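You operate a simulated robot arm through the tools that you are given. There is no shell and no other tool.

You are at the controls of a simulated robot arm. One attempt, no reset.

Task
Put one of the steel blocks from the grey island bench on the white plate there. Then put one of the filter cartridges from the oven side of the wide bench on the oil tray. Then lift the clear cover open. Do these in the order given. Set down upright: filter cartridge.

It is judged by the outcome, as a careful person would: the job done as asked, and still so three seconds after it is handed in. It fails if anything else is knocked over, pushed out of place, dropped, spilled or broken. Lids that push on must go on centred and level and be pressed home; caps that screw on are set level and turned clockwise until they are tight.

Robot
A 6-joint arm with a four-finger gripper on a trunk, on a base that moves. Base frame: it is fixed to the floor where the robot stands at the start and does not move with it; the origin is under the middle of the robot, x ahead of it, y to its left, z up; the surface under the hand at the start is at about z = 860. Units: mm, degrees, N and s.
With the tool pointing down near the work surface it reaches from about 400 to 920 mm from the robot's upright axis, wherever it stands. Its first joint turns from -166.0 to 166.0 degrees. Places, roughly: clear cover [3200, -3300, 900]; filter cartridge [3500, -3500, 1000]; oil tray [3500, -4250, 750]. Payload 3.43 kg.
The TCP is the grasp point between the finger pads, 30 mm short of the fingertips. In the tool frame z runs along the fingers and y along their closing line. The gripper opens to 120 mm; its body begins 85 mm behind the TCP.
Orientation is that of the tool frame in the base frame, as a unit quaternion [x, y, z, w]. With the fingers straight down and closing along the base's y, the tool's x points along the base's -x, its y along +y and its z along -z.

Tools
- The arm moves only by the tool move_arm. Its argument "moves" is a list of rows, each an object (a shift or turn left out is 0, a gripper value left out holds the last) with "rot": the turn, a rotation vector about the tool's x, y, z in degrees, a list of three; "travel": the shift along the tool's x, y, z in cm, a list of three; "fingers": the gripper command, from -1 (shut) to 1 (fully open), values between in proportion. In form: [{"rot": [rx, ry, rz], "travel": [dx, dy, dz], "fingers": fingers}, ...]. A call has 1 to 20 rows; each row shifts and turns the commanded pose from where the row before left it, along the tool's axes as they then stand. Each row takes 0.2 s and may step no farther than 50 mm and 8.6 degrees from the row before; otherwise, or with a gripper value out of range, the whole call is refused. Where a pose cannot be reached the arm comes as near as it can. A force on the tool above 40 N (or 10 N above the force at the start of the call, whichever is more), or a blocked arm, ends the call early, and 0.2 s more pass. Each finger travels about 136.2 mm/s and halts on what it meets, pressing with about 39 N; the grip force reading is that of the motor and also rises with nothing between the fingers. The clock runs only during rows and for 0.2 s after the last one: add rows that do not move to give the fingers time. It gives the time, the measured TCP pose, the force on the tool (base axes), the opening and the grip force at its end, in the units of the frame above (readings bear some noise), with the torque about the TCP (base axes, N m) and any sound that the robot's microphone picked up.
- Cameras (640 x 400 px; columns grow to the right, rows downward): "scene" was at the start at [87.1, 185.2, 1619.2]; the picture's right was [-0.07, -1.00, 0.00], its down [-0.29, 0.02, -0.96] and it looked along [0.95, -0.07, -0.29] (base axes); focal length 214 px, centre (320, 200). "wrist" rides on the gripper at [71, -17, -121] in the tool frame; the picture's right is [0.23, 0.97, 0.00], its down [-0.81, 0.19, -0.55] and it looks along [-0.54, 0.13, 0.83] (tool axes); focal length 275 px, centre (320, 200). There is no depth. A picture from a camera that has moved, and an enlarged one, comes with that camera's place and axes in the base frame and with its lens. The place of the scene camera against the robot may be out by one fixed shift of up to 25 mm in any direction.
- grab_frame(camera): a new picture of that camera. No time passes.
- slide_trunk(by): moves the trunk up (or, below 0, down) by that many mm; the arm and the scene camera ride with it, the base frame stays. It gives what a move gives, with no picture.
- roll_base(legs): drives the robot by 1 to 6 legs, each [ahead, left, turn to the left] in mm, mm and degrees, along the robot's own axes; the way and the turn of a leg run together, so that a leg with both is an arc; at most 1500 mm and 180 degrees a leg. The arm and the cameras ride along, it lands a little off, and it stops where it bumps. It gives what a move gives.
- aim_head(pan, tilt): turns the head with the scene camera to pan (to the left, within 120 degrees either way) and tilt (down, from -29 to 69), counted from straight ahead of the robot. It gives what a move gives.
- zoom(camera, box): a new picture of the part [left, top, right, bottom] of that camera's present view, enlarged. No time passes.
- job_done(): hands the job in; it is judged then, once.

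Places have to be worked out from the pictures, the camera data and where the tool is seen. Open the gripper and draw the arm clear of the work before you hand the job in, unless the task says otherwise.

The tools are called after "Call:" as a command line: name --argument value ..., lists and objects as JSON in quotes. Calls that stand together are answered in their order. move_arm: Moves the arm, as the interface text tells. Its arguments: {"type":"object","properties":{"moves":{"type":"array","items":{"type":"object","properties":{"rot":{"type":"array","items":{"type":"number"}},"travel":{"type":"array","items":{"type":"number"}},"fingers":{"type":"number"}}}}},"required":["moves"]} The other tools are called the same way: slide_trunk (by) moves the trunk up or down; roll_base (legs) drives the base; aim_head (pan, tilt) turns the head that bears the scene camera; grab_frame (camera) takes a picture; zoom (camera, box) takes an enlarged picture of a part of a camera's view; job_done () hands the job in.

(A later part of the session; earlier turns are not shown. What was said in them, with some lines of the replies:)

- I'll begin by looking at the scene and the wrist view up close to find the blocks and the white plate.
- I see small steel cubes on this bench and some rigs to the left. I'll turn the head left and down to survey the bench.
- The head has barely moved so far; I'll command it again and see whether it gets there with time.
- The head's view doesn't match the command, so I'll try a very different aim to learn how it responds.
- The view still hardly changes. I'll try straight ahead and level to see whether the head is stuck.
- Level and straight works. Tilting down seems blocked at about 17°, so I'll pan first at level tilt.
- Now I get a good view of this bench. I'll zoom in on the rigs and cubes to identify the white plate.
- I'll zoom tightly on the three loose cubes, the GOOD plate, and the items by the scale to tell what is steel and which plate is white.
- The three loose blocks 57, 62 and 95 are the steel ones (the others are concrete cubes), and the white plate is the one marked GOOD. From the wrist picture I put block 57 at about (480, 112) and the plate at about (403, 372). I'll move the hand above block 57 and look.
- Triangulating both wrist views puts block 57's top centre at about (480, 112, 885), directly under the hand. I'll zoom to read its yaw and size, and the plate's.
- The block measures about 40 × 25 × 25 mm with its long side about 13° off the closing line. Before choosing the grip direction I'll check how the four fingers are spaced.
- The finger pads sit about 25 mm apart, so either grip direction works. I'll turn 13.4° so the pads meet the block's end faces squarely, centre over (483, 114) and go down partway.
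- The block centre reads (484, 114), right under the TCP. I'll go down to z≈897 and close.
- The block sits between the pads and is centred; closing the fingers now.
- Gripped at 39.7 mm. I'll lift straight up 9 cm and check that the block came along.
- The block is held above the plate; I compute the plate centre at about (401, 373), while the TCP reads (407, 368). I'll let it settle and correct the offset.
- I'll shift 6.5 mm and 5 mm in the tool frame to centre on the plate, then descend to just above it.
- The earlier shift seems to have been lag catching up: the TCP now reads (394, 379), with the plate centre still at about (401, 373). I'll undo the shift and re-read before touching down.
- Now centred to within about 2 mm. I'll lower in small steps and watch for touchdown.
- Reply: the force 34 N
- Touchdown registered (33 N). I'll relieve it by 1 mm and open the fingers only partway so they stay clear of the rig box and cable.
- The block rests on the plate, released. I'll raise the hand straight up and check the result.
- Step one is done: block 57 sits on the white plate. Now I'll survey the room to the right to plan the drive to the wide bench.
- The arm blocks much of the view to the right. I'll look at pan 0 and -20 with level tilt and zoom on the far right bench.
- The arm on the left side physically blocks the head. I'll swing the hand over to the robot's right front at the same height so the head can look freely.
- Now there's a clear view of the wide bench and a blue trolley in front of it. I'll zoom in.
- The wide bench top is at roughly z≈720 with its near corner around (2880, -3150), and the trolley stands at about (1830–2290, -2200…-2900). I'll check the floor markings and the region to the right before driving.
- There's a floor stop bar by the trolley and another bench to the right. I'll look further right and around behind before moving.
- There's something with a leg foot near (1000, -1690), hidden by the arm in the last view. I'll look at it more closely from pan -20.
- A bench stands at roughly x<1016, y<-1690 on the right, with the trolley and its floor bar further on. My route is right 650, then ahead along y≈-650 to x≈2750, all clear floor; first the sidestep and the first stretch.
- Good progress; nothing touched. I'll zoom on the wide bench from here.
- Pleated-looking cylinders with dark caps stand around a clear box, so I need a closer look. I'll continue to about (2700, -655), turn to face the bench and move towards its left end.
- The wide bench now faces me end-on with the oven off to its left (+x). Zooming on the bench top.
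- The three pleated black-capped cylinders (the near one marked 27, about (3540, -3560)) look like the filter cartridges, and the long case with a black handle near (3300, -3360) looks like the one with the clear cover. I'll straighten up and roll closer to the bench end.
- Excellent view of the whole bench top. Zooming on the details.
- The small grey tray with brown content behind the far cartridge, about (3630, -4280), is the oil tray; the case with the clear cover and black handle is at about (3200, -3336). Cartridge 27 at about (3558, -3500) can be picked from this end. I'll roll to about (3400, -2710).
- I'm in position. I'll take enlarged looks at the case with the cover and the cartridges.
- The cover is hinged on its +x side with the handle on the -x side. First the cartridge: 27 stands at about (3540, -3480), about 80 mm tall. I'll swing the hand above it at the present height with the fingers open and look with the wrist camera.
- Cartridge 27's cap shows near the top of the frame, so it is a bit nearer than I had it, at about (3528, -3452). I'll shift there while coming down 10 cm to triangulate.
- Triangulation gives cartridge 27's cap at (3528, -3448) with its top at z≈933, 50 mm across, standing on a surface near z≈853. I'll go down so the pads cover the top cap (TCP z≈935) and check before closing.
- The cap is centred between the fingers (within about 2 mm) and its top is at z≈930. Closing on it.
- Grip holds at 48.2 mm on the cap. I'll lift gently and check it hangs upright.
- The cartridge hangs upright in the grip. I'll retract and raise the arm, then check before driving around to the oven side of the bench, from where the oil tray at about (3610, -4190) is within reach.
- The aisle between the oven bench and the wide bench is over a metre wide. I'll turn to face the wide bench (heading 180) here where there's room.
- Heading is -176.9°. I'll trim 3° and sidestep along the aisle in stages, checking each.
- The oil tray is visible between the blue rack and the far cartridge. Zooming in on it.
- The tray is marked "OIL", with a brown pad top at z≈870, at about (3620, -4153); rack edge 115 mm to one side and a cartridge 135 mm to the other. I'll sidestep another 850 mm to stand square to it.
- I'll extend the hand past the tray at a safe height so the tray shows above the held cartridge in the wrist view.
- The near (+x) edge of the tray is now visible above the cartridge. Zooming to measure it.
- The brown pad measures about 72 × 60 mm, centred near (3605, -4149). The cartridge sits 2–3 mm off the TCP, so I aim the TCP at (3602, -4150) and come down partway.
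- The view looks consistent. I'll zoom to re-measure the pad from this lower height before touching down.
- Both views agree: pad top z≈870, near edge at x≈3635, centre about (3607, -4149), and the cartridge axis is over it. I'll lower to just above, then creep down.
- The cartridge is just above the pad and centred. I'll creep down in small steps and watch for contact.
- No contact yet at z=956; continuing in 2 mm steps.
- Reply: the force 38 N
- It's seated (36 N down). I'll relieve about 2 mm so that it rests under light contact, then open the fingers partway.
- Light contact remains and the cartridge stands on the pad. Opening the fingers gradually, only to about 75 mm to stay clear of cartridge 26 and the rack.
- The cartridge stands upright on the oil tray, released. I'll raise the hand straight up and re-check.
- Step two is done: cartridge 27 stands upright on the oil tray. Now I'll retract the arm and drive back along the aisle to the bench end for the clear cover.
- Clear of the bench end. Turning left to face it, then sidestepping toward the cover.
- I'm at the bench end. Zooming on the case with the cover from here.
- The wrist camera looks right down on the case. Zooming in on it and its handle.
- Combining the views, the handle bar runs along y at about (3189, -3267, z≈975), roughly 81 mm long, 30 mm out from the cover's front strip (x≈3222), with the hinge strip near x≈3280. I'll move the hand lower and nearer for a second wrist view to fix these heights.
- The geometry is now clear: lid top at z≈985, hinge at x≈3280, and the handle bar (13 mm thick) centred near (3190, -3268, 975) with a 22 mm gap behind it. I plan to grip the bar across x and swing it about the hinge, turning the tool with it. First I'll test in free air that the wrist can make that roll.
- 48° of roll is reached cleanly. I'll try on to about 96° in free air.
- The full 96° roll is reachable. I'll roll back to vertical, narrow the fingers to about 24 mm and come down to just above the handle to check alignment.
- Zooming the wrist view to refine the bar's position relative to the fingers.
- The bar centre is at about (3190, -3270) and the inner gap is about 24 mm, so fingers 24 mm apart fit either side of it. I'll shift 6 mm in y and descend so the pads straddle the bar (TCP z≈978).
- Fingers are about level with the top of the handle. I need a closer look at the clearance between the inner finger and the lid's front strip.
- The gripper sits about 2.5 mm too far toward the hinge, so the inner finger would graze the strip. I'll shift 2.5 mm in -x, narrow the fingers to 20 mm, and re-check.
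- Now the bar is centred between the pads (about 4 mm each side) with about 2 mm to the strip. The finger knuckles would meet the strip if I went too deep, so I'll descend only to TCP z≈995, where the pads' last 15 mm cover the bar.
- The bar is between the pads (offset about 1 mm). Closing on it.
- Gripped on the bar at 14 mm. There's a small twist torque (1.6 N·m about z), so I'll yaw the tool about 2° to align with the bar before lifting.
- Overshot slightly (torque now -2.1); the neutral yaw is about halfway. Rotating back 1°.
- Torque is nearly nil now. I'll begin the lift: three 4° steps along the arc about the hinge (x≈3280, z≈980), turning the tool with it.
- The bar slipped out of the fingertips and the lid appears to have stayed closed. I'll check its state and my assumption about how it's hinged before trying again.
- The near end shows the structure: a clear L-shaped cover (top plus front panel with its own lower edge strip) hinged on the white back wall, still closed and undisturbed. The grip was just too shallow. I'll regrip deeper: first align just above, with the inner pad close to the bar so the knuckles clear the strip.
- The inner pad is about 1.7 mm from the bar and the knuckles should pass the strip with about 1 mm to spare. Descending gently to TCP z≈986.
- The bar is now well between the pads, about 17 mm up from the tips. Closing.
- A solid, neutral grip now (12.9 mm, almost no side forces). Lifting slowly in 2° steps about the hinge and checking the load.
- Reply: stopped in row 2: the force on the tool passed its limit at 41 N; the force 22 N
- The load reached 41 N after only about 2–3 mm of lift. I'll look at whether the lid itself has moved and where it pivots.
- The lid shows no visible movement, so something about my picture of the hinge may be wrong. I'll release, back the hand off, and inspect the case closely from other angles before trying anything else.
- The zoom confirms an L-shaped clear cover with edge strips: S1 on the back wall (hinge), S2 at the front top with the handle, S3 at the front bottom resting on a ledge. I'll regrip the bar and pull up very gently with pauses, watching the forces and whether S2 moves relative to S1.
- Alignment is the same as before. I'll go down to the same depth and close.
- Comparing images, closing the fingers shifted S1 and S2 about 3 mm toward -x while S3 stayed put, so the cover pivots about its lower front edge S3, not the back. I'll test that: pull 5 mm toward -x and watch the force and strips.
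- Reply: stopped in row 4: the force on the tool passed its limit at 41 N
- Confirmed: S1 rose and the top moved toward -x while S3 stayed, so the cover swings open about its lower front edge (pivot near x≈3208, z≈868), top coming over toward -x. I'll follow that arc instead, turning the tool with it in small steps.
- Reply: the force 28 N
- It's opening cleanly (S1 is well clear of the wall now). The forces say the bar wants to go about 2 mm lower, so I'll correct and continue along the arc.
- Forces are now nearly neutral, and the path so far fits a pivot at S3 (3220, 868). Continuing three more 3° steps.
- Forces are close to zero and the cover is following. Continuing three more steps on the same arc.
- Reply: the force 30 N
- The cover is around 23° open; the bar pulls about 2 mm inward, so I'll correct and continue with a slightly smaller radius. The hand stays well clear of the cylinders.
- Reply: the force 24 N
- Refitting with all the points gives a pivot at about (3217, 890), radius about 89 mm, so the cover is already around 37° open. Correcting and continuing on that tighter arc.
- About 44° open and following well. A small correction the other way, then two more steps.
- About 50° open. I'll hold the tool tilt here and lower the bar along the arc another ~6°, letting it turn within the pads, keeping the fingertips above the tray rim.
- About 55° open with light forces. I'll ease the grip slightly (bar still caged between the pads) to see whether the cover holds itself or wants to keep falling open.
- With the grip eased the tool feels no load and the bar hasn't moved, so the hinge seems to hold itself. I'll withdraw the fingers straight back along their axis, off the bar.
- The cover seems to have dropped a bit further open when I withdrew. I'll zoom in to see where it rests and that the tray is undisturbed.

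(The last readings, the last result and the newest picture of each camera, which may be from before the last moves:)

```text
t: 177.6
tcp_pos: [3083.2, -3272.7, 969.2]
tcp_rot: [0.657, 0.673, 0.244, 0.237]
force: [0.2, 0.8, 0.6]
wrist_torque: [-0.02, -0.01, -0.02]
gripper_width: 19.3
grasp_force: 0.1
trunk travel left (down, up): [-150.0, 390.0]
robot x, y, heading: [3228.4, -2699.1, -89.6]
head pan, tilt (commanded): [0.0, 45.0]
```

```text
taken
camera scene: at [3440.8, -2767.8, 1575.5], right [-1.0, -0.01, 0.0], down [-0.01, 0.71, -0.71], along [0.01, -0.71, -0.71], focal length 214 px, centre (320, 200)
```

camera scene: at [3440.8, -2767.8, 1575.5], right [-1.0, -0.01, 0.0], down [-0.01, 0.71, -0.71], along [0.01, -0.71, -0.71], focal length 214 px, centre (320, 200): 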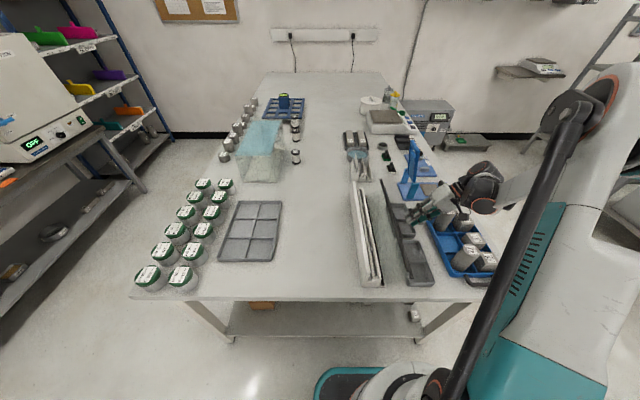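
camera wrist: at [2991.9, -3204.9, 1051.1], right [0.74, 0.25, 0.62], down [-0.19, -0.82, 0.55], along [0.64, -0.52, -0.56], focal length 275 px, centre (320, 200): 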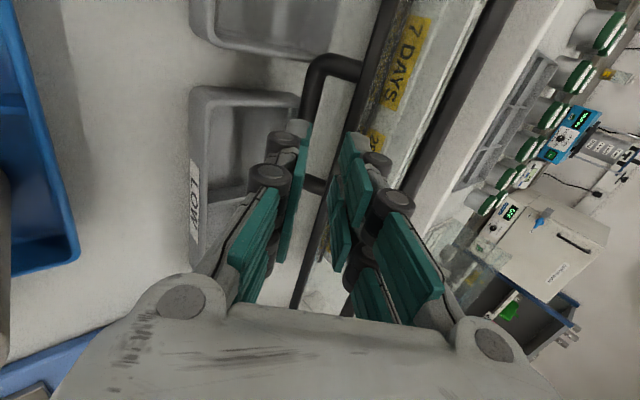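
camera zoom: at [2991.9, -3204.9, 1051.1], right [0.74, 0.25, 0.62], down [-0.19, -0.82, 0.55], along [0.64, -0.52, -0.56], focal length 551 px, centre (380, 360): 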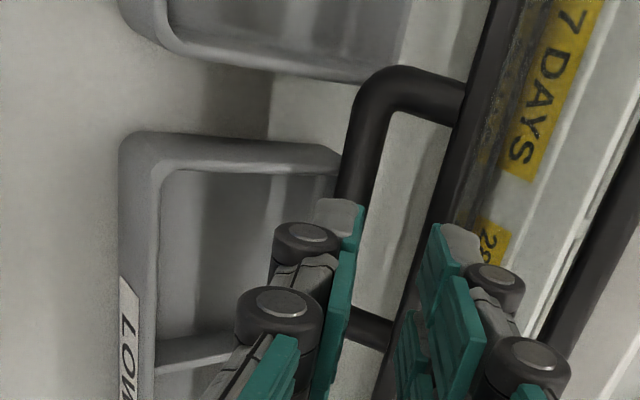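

The cover stands at roughly 58°, holding by itself, with the handle clear above the tray and the tray unmoved. I want it opened a bit further, so I'll lift the hand away, bring it upright, and then push the cover's top edge (S1) from the hinge-opposite side toward -x.

Call:
move_arm --moves '[{"travel": [0, 1.9, -2.3]}, {"travel": [0, 2.5, -3.0]}, {"travel": [0, 2.5, -3.0]}, {"travel": [0, 2.5, -3.0]}, {"rot": [8, 0, 0], "fingers": -1}, {"rot": [8, 0, 0]}, {"rot": [8, 0, 0]}, {"rot": [8, 0, 0]}, {"rot": [8, 0, 0]}, {}]'

Call:
zoom --camera "scene" --box '[350, 170, 430, 290]'

Call:
grab_frame --camera "wrist"

```text
t: 179.8
tcp_pos: [3083.0, -3273.6, 1115.9]
tcp_rot: [0.699, 0.715, -0.002, -0.002]
force: [-0.8, 0.6, 0.9]
wrist_torque: [0.0, 0.02, 0.0]
gripper_width: 0.0
grasp_force: 33.5
trunk travel left (down, up): [-150.0, 390.0]
robot x, y, heading: [3223.2, -2700.1, -89.6]
head pan, tilt (commanded): [0.0, 45.0]
```

```text
3.33 times, centred on (390, 230) of scene
camera zoom: at [3441.4, -2768.0, 1575.4], right [-1.0, -0.01, 0.0], down [-0.01, 0.71, -0.71], along [0.0, -0.71, -0.71], focal length 715 px, centre (87, 100)
```

zoom: 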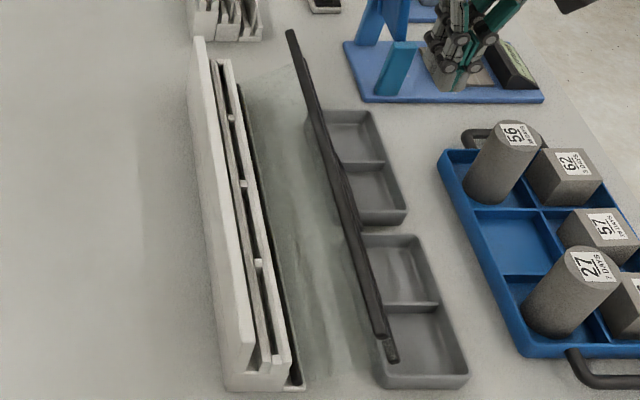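

```text
taken
camera wrist: at [3066.9, -3203.9, 1237.1], right [0.97, 0.25, 0.0], down [0.21, -0.81, 0.55], along [0.14, -0.53, -0.84], focal length 275 px, centre (320, 200)
```

wrist: 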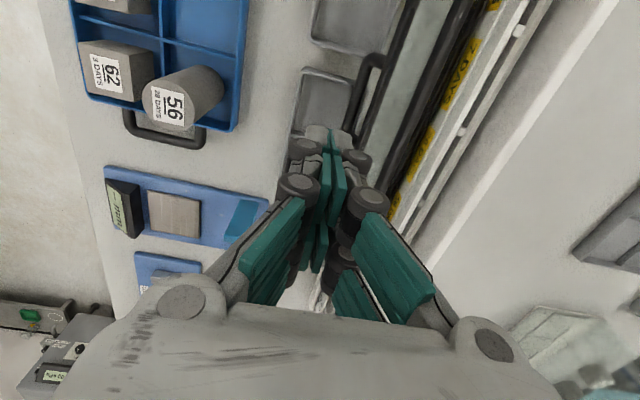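

The cover holds its position on its own. Now I'll move the closed hand across to the base side of S1 (x≈3215) and lower it just beside the strip.

Call:
move_arm --moves '[{"travel": [0, 4.4, 0]}, {"travel": [0, 4.4, 0]}, {"travel": [0, 4.4, 0]}, {"travel": [0, 0, 4]}, {"travel": [0, 0, 3]}, {}]'

Call:
grab_frame --camera "wrist"

Call:
zoom --camera "scene" --box '[340, 150, 430, 290]'

```text
t: 181.2
tcp_pos: [3219.3, -3269.8, 1047.1]
tcp_rot: [0.699, 0.715, 0.0, -0.002]
force: [-0.2, 0.0, 0.1]
wrist_torque: [0.03, 0.0, -0.01]
gripper_width: 0.1
grasp_force: 33.5
trunk travel left (down, up): [-150.0, 390.0]
robot x, y, heading: [3230.0, -2700.1, -89.8]
head pan, tilt (commanded): [0.0, 45.0]
```

```text
taken
camera wrist: at [3201.7, -3199.9, 1167.7], right [0.97, 0.25, 0.0], down [0.21, -0.81, 0.55], along [0.14, -0.53, -0.84], focal length 275 px, centre (320, 200)
```

wrist: 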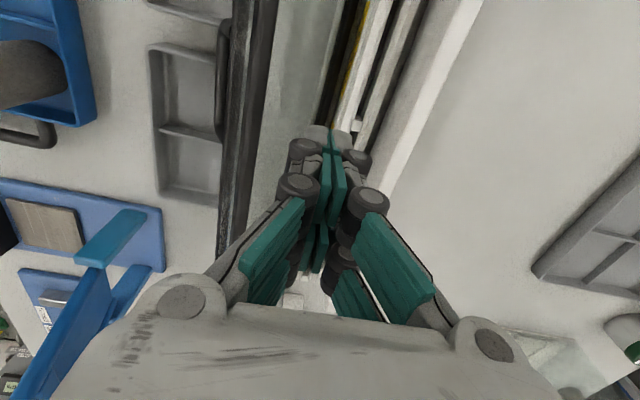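

```text
2.86 times, centred on (385, 220) of scene
camera zoom: at [3441.3, -2767.9, 1575.5], right [-1.0, -0.01, 0.0], down [-0.01, 0.71, -0.71], along [0.01, -0.71, -0.71], focal length 613 px, centre (134, 143)
```

zoom: 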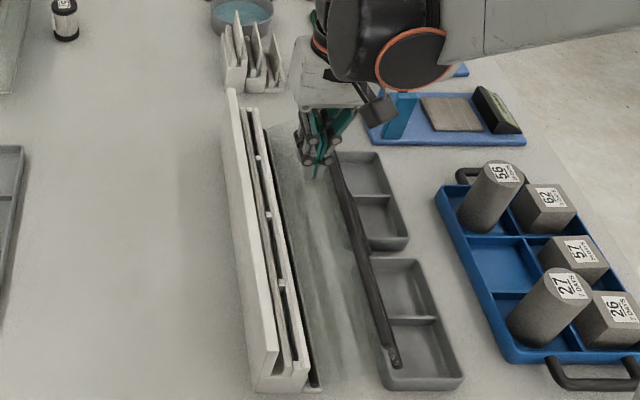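

S1's strip is at x≈3172 here. I'll shift to x≈3205 and lower to TCP z≈1002 so that the finger backs stand beside S1, clear of the base.

Call:
move_arm --moves '[{"travel": [0, -1.4, 0]}, {"travel": [0, 0, 2.5]}, {"travel": [0, 0, 2.0]}, {}]'

Call:
grab_frame --camera "wrist"

```text
t: 182.2
tcp_pos: [3202.3, -3271.2, 1001.2]
tcp_rot: [0.699, 0.715, 0.0, -0.001]
force: [0.4, -0.4, 0.5]
wrist_torque: [0.01, -0.02, 0.0]
gripper_width: 0.0
grasp_force: 33.0
trunk travel left (down, up): [-150.0, 390.0]
robot x, y, heading: [3226.8, -2698.1, -89.4]
head pan, tilt (commanded): [0.0, 45.0]
```

```text
taken
camera wrist: at [3185.0, -3201.0, 1122.0], right [0.97, 0.25, 0.0], down [0.21, -0.81, 0.55], along [0.14, -0.53, -0.84], focal length 275 px, centre (320, 200)
```

wrist: 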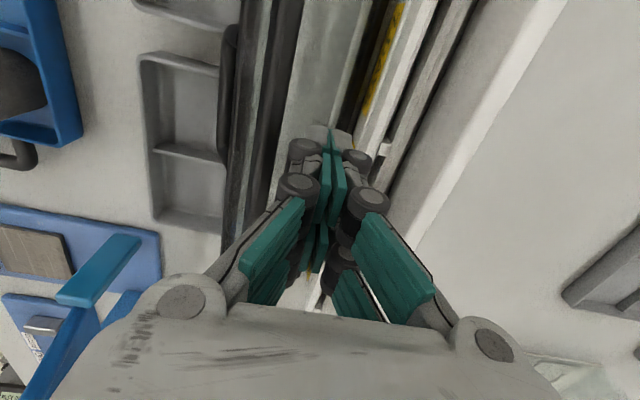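

Beside S1 now. Pushing gently toward -x in 4 mm steps.

Call:
move_arm --moves '[{"travel": [0, -0.4, 0]}, {"travel": [0, -0.4, 0]}, {"travel": [0, -0.4, 0]}, {}]'

Call:
zoom --camera "scene" --box '[350, 170, 430, 290]'

Call:
zoom --camera "wrist" --box '[130, 0, 330, 200]'

```text
t: 183.2
tcp_pos: [3190.0, -3271.0, 1000.6]
tcp_rot: [0.699, 0.716, 0.0, -0.002]
force: [-0.3, 0.8, -0.3]
wrist_torque: [0.02, -0.02, 0.0]
gripper_width: 0.3
grasp_force: 33.0
trunk travel left (down, up): [-150.0, 390.0]
robot x, y, heading: [3230.5, -2696.2, -89.9]
head pan, tilt (commanded): [0.0, 45.0]
```

```text
3.33 times, centred on (390, 230) of scene
camera zoom: at [3441.1, -2768.0, 1575.5], right [-1.0, -0.01, 0.0], down [-0.01, 0.71, -0.71], along [0.01, -0.71, -0.71], focal length 715 px, centre (87, 100)
```

zoom: 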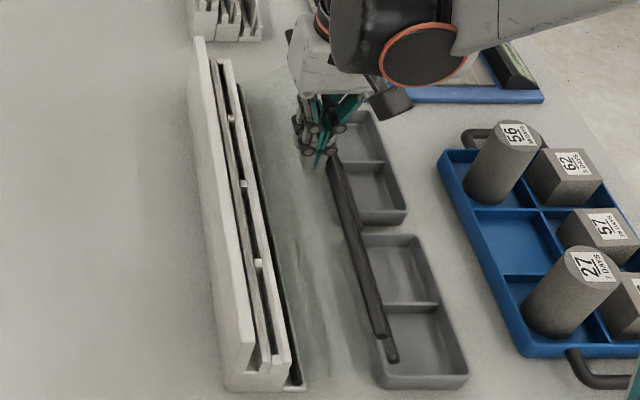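

```text
2.00 times, centred on (230, 100) of wrist
camera zoom: at [3172.3, -3201.3, 1121.9], right [0.97, 0.25, 0.0], down [0.21, -0.81, 0.55], along [0.14, -0.53, -0.84], focal length 551 px, centre (500, 400)
```

zoom: 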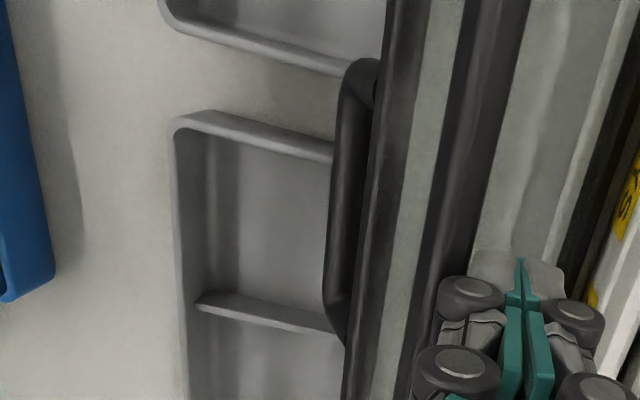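

No contact yet. Continuing a few more small steps.

Call:
move_arm --moves '[{"travel": [0, -0.3, 0]}, {"travel": [0, -0.3, 0]}, {}]'

Call:
zoom --camera "wrist" --box '[130, 0, 330, 200]'

Call:
zoom --camera "scene" --box '[350, 170, 430, 290]'

```text
t: 184.0
tcp_pos: [3188.8, -3270.2, 1001.3]
tcp_rot: [0.697, 0.717, 0.0, -0.003]
force: [33.1, -5.1, 21.7]
wrist_torque: [0.21, -0.61, -0.41]
gripper_width: 0.0
grasp_force: 33.3
trunk travel left (down, up): [-150.0, 390.0]
robot x, y, heading: [3225.1, -2698.6, -89.5]
head pan, tilt (commanded): [0.0, 45.0]
```

```text
2.00 times, centred on (230, 100) of wrist
camera zoom: at [3170.8, -3201.0, 1122.2], right [0.97, 0.26, 0.0], down [0.21, -0.81, 0.55], along [0.14, -0.53, -0.83], focal length 551 px, centre (500, 400)
```

zoom: 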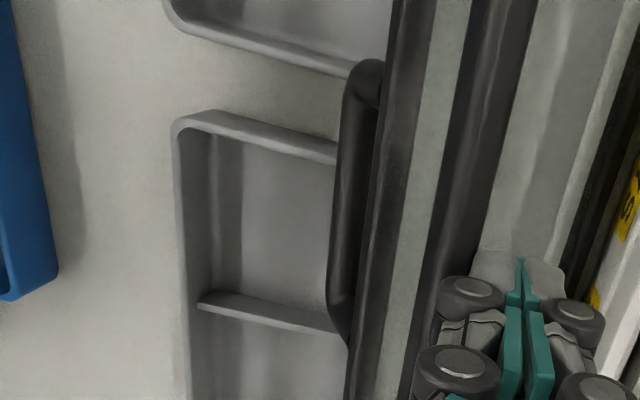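

```text
3.33 times, centred on (390, 230) of scene
camera zoom: at [3445.4, -2766.8, 1575.2], right [-1.0, -0.01, 0.0], down [-0.01, 0.71, -0.71], along [0.0, -0.71, -0.71], focal length 715 px, centre (87, 100)
```

zoom: 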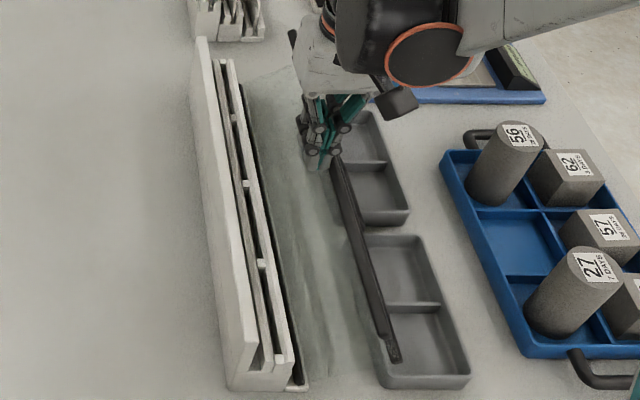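

The push met a firm stop (33 N) with no further motion, so the cover is already as far open as it goes, holding steady there. I'll back off and lift the hand clear.

Call:
move_arm --moves '[{"travel": [0, 0.3, 0]}, {"travel": [0, 1.0, 0]}, {"travel": [0, 0.5, -2]}, {"travel": [0, 0, -4]}, {"travel": [0, 0, -4.5]}, {"travel": [0, 0, -4.5]}, {"travel": [0, 0, -4.5]}, {}]'

Call:
zoom --camera "scene" --box '[350, 170, 430, 290]'

Call:
grab_frame --camera "wrist"

```text
t: 185.8
tcp_pos: [3204.9, -3269.0, 1195.9]
tcp_rot: [0.699, 0.715, -0.001, -0.002]
force: [0.7, -0.4, 0.0]
wrist_torque: [-0.01, 0.0, 0.02]
gripper_width: 0.0
grasp_force: 33.4
trunk travel left (down, up): [-150.0, 390.0]
robot x, y, heading: [3229.3, -2700.4, -89.8]
head pan, tilt (commanded): [0.0, 45.0]
```

```text
3.33 times, centred on (390, 230) of scene
camera zoom: at [3441.3, -2767.7, 1575.4], right [-1.0, -0.01, 0.0], down [-0.01, 0.71, -0.71], along [0.01, -0.71, -0.71], focal length 715 px, centre (87, 100)
```

zoom: 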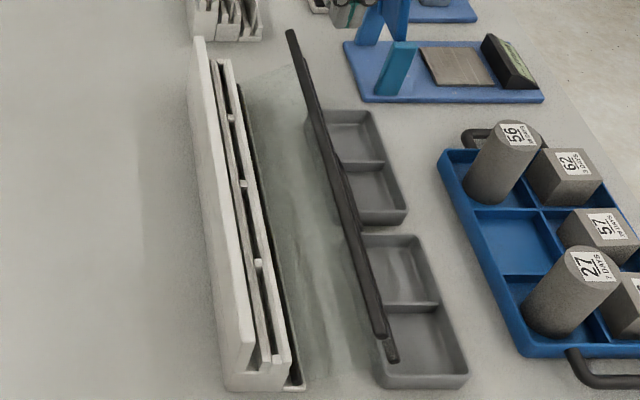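

```text
taken
camera wrist: at [3187.3, -3199.7, 1317.6], right [0.97, 0.25, 0.0], down [0.21, -0.81, 0.55], along [0.14, -0.53, -0.83], focal length 275 px, centre (320, 200)
```

wrist: 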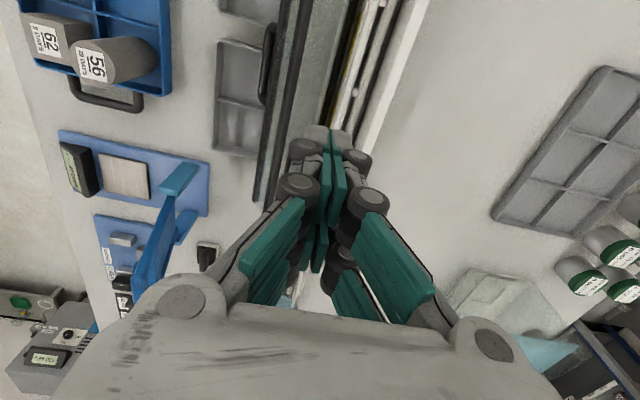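

The cover stays open at its stop. I'll take a last check of the cartridge on the oil tray and the bench, then open the gripper and draw the arm back clear.

Call:
move_arm --moves '[{"travel": [3.5, 0, -2], "fingers": 0.5}, {"travel": [4, 0, -1]}, {"travel": [4, 0, 0]}, {"travel": [4, 0, 0]}, {}, {}]'

Call:
zoom --camera "scene" --box '[220, 80, 330, 190]'

Call:
zoom --camera "scene" --box '[340, 130, 440, 290]'

```text
t: 187.2
tcp_pos: [3199.5, -3115.9, 1224.8]
tcp_rot: [0.699, 0.715, 0.0, -0.003]
force: [0.5, -0.6, 0.5]
wrist_torque: [0.06, 0.01, 0.01]
gripper_width: 90.1
grasp_force: 0.0
trunk travel left (down, up): [-150.0, 390.0]
robot x, y, heading: [3228.4, -2696.7, -89.6]
head pan, tilt (commanded): [0.0, 45.0]
```

```text
3.64 times, centred on (275, 135) of scene
camera zoom: at [3441.1, -2768.4, 1575.4], right [-1.0, -0.01, 0.0], down [-0.01, 0.71, -0.71], along [0.01, -0.71, -0.71], focal length 780 px, centre (484, 436)
```

zoom: 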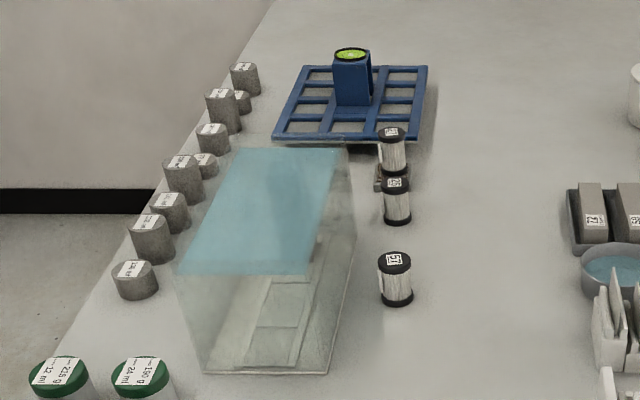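

```text
2.50 times, centred on (390, 210) of scene
camera zoom: at [3441.1, -2768.4, 1575.4], right [-1.0, -0.01, 0.0], down [-0.01, 0.71, -0.71], along [0.01, -0.71, -0.71], focal length 536 px, centre (145, 175)
```

zoom: 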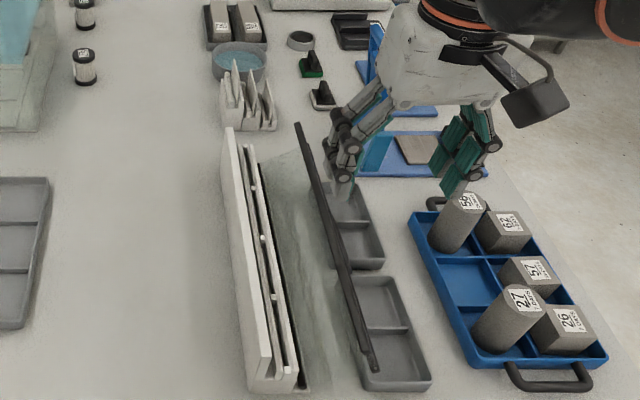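

The cartridge stands on the oil tray and the cover remains open. I'll repeat an earlier identical zoom to confirm that the grey trays beneath the handle haven't shifted.

Call:
zoom --camera "scene" --box '[350, 220, 420, 290]'

Call:
zoom --camera "scene" --box '[345, 160, 415, 230]'

Call:
grab_frame --camera "wrist"

```text
5.71 times, centred on (385, 255) of scene
camera zoom: at [3441.1, -2768.4, 1575.4], right [-1.0, -0.01, 0.0], down [-0.01, 0.71, -0.71], along [0.01, -0.71, -0.71], focal length 1226 px, centre (-51, -114)
```

zoom: 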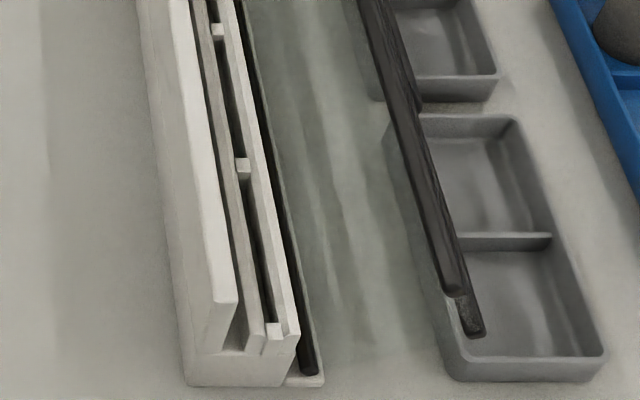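

```text
5.71 times, centred on (380, 195) of scene
camera zoom: at [3441.1, -2768.4, 1575.4], right [-1.0, -0.01, 0.0], down [-0.01, 0.71, -0.71], along [0.01, -0.71, -0.71], focal length 1226 px, centre (-23, 229)
```

zoom: 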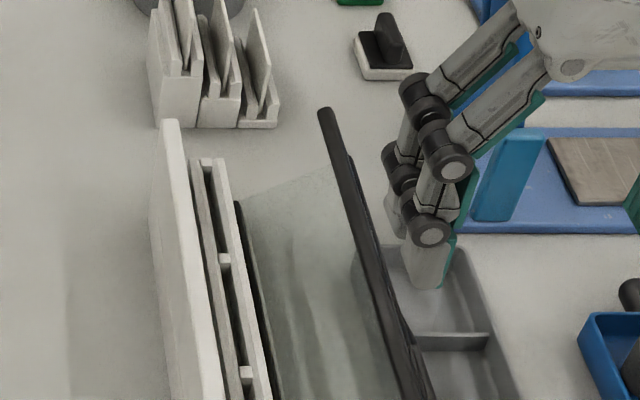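

```text
taken
camera wrist: at [3181.3, -3046.3, 1345.9], right [0.97, 0.25, 0.0], down [0.21, -0.81, 0.55], along [0.14, -0.53, -0.84], focal length 275 px, centre (320, 200)
```

wrist: 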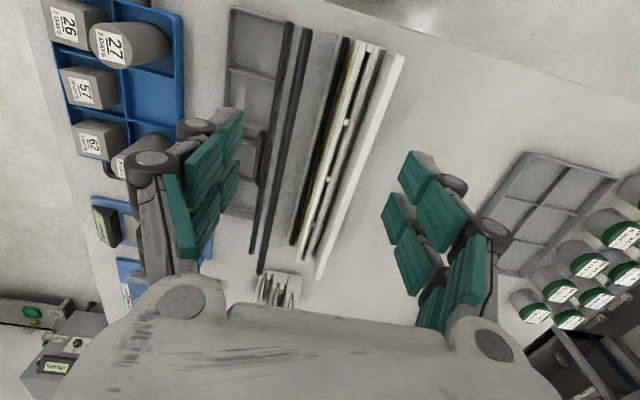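

The trays are exactly where they were, and from above the trough is exposed with the cover open about 64° at its stop. I'll open the gripper fully, raise the arm and back the robot away from the bench.

Call:
move_arm --moves '[{"travel": [0, 0, -3], "fingers": 1}, {"travel": [0, 0, -3]}, {"travel": [0, 0, -3]}, {}, {}]'

Call:
roll_base --legs '[[-300, 0, 0]]'

Call:
grab_frame --camera "scene"

Call:
zoom --camera "scene" --box '[240, 90, 440, 240]'

```text
t: 188.4
tcp_pos: [3199.3, -3116.0, 1315.4]
tcp_rot: [0.699, 0.715, -0.001, -0.002]
force: [0.6, -0.5, -0.3]
wrist_torque: [0.0, -0.01, 0.03]
gripper_width: 119.8
grasp_force: 0.2
trunk travel left (down, up): [-150.0, 390.0]
robot x, y, heading: [3226.7, -2694.8, -89.4]
head pan, tilt (commanded): [0.0, 45.0]
```

```text
t: 190.4
tcp_pos: [3197.8, -2813.9, 1315.2]
tcp_rot: [0.699, 0.715, 0.0, -0.002]
force: [0.3, -0.7, 0.3]
wrist_torque: [-0.01, -0.01, -0.02]
gripper_width: 120.0
grasp_force: 0.0
trunk travel left (down, up): [-150.0, 390.0]
robot x, y, heading: [3223.9, -2399.1, -89.4]
head pan, tilt (commanded): [0.0, 45.0]
```

```text
taken
camera scene: at [3438.9, -2465.8, 1575.5], right [-1.0, -0.01, 0.0], down [-0.01, 0.71, -0.71], along [0.01, -0.71, -0.71], focal length 214 px, centre (320, 200)
```

scene: 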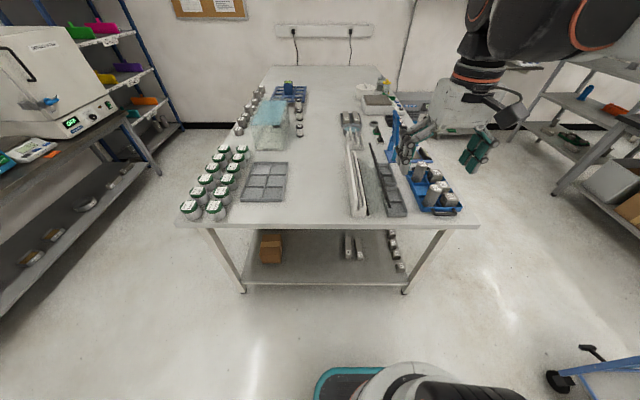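

```text
2.67 times, centred on (340, 165) of scene
camera zoom: at [3438.9, -2465.8, 1575.5], right [-1.0, -0.01, 0.0], down [-0.01, 0.71, -0.71], along [0.01, -0.71, -0.71], focal length 572 px, centre (267, 293)
```

zoom: 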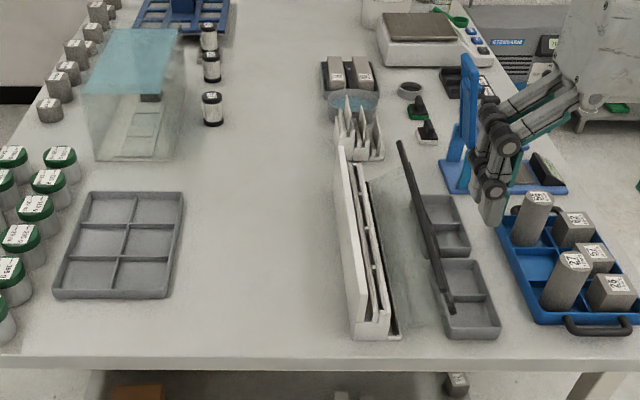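

Everything is in order: block 57 is on the white plate, cartridge 27 stands upright on the oil tray, the clear cover is open and staying put, and the gripper is open with the arm clear. Handing in.

Call:
job_done

```text
The job is handed in.
```

I did all three steps in the order given and handed the job in. The tool confirmed the hand-in but gave no verdict.

1. **Steel block:** Block 57 is on the white plate marked GOOD on the grey island bench.
2. **Filter cartridge:** Cartridge 27, from the oven half of the wide bench, stands upright on the tray marked OIL.
3. **Clear cover:** The cover is open about 64°, against a firm stop, and stayed there on its own. I pushed on it with about 33 N and it would not go further. I could not see whether the stop is the hinge limit or the handle meeting the grey tray below it.

- **Cover direction:** I first tried to lift the cover from its back edge. The bar slipped out of the fingers once, and a second try stopped at the 41 N force limit. The cover pivots at its lower front edge, so I opened it by swinging the top over toward the handle side.
- **Nothing disturbed:** I saw nothing knocked over or moved. I compared views before and after, and the grey trays under the handle are in the same place.
- **End state:** The gripper is open, the arm is raised, and the robot has backed away from the bench.
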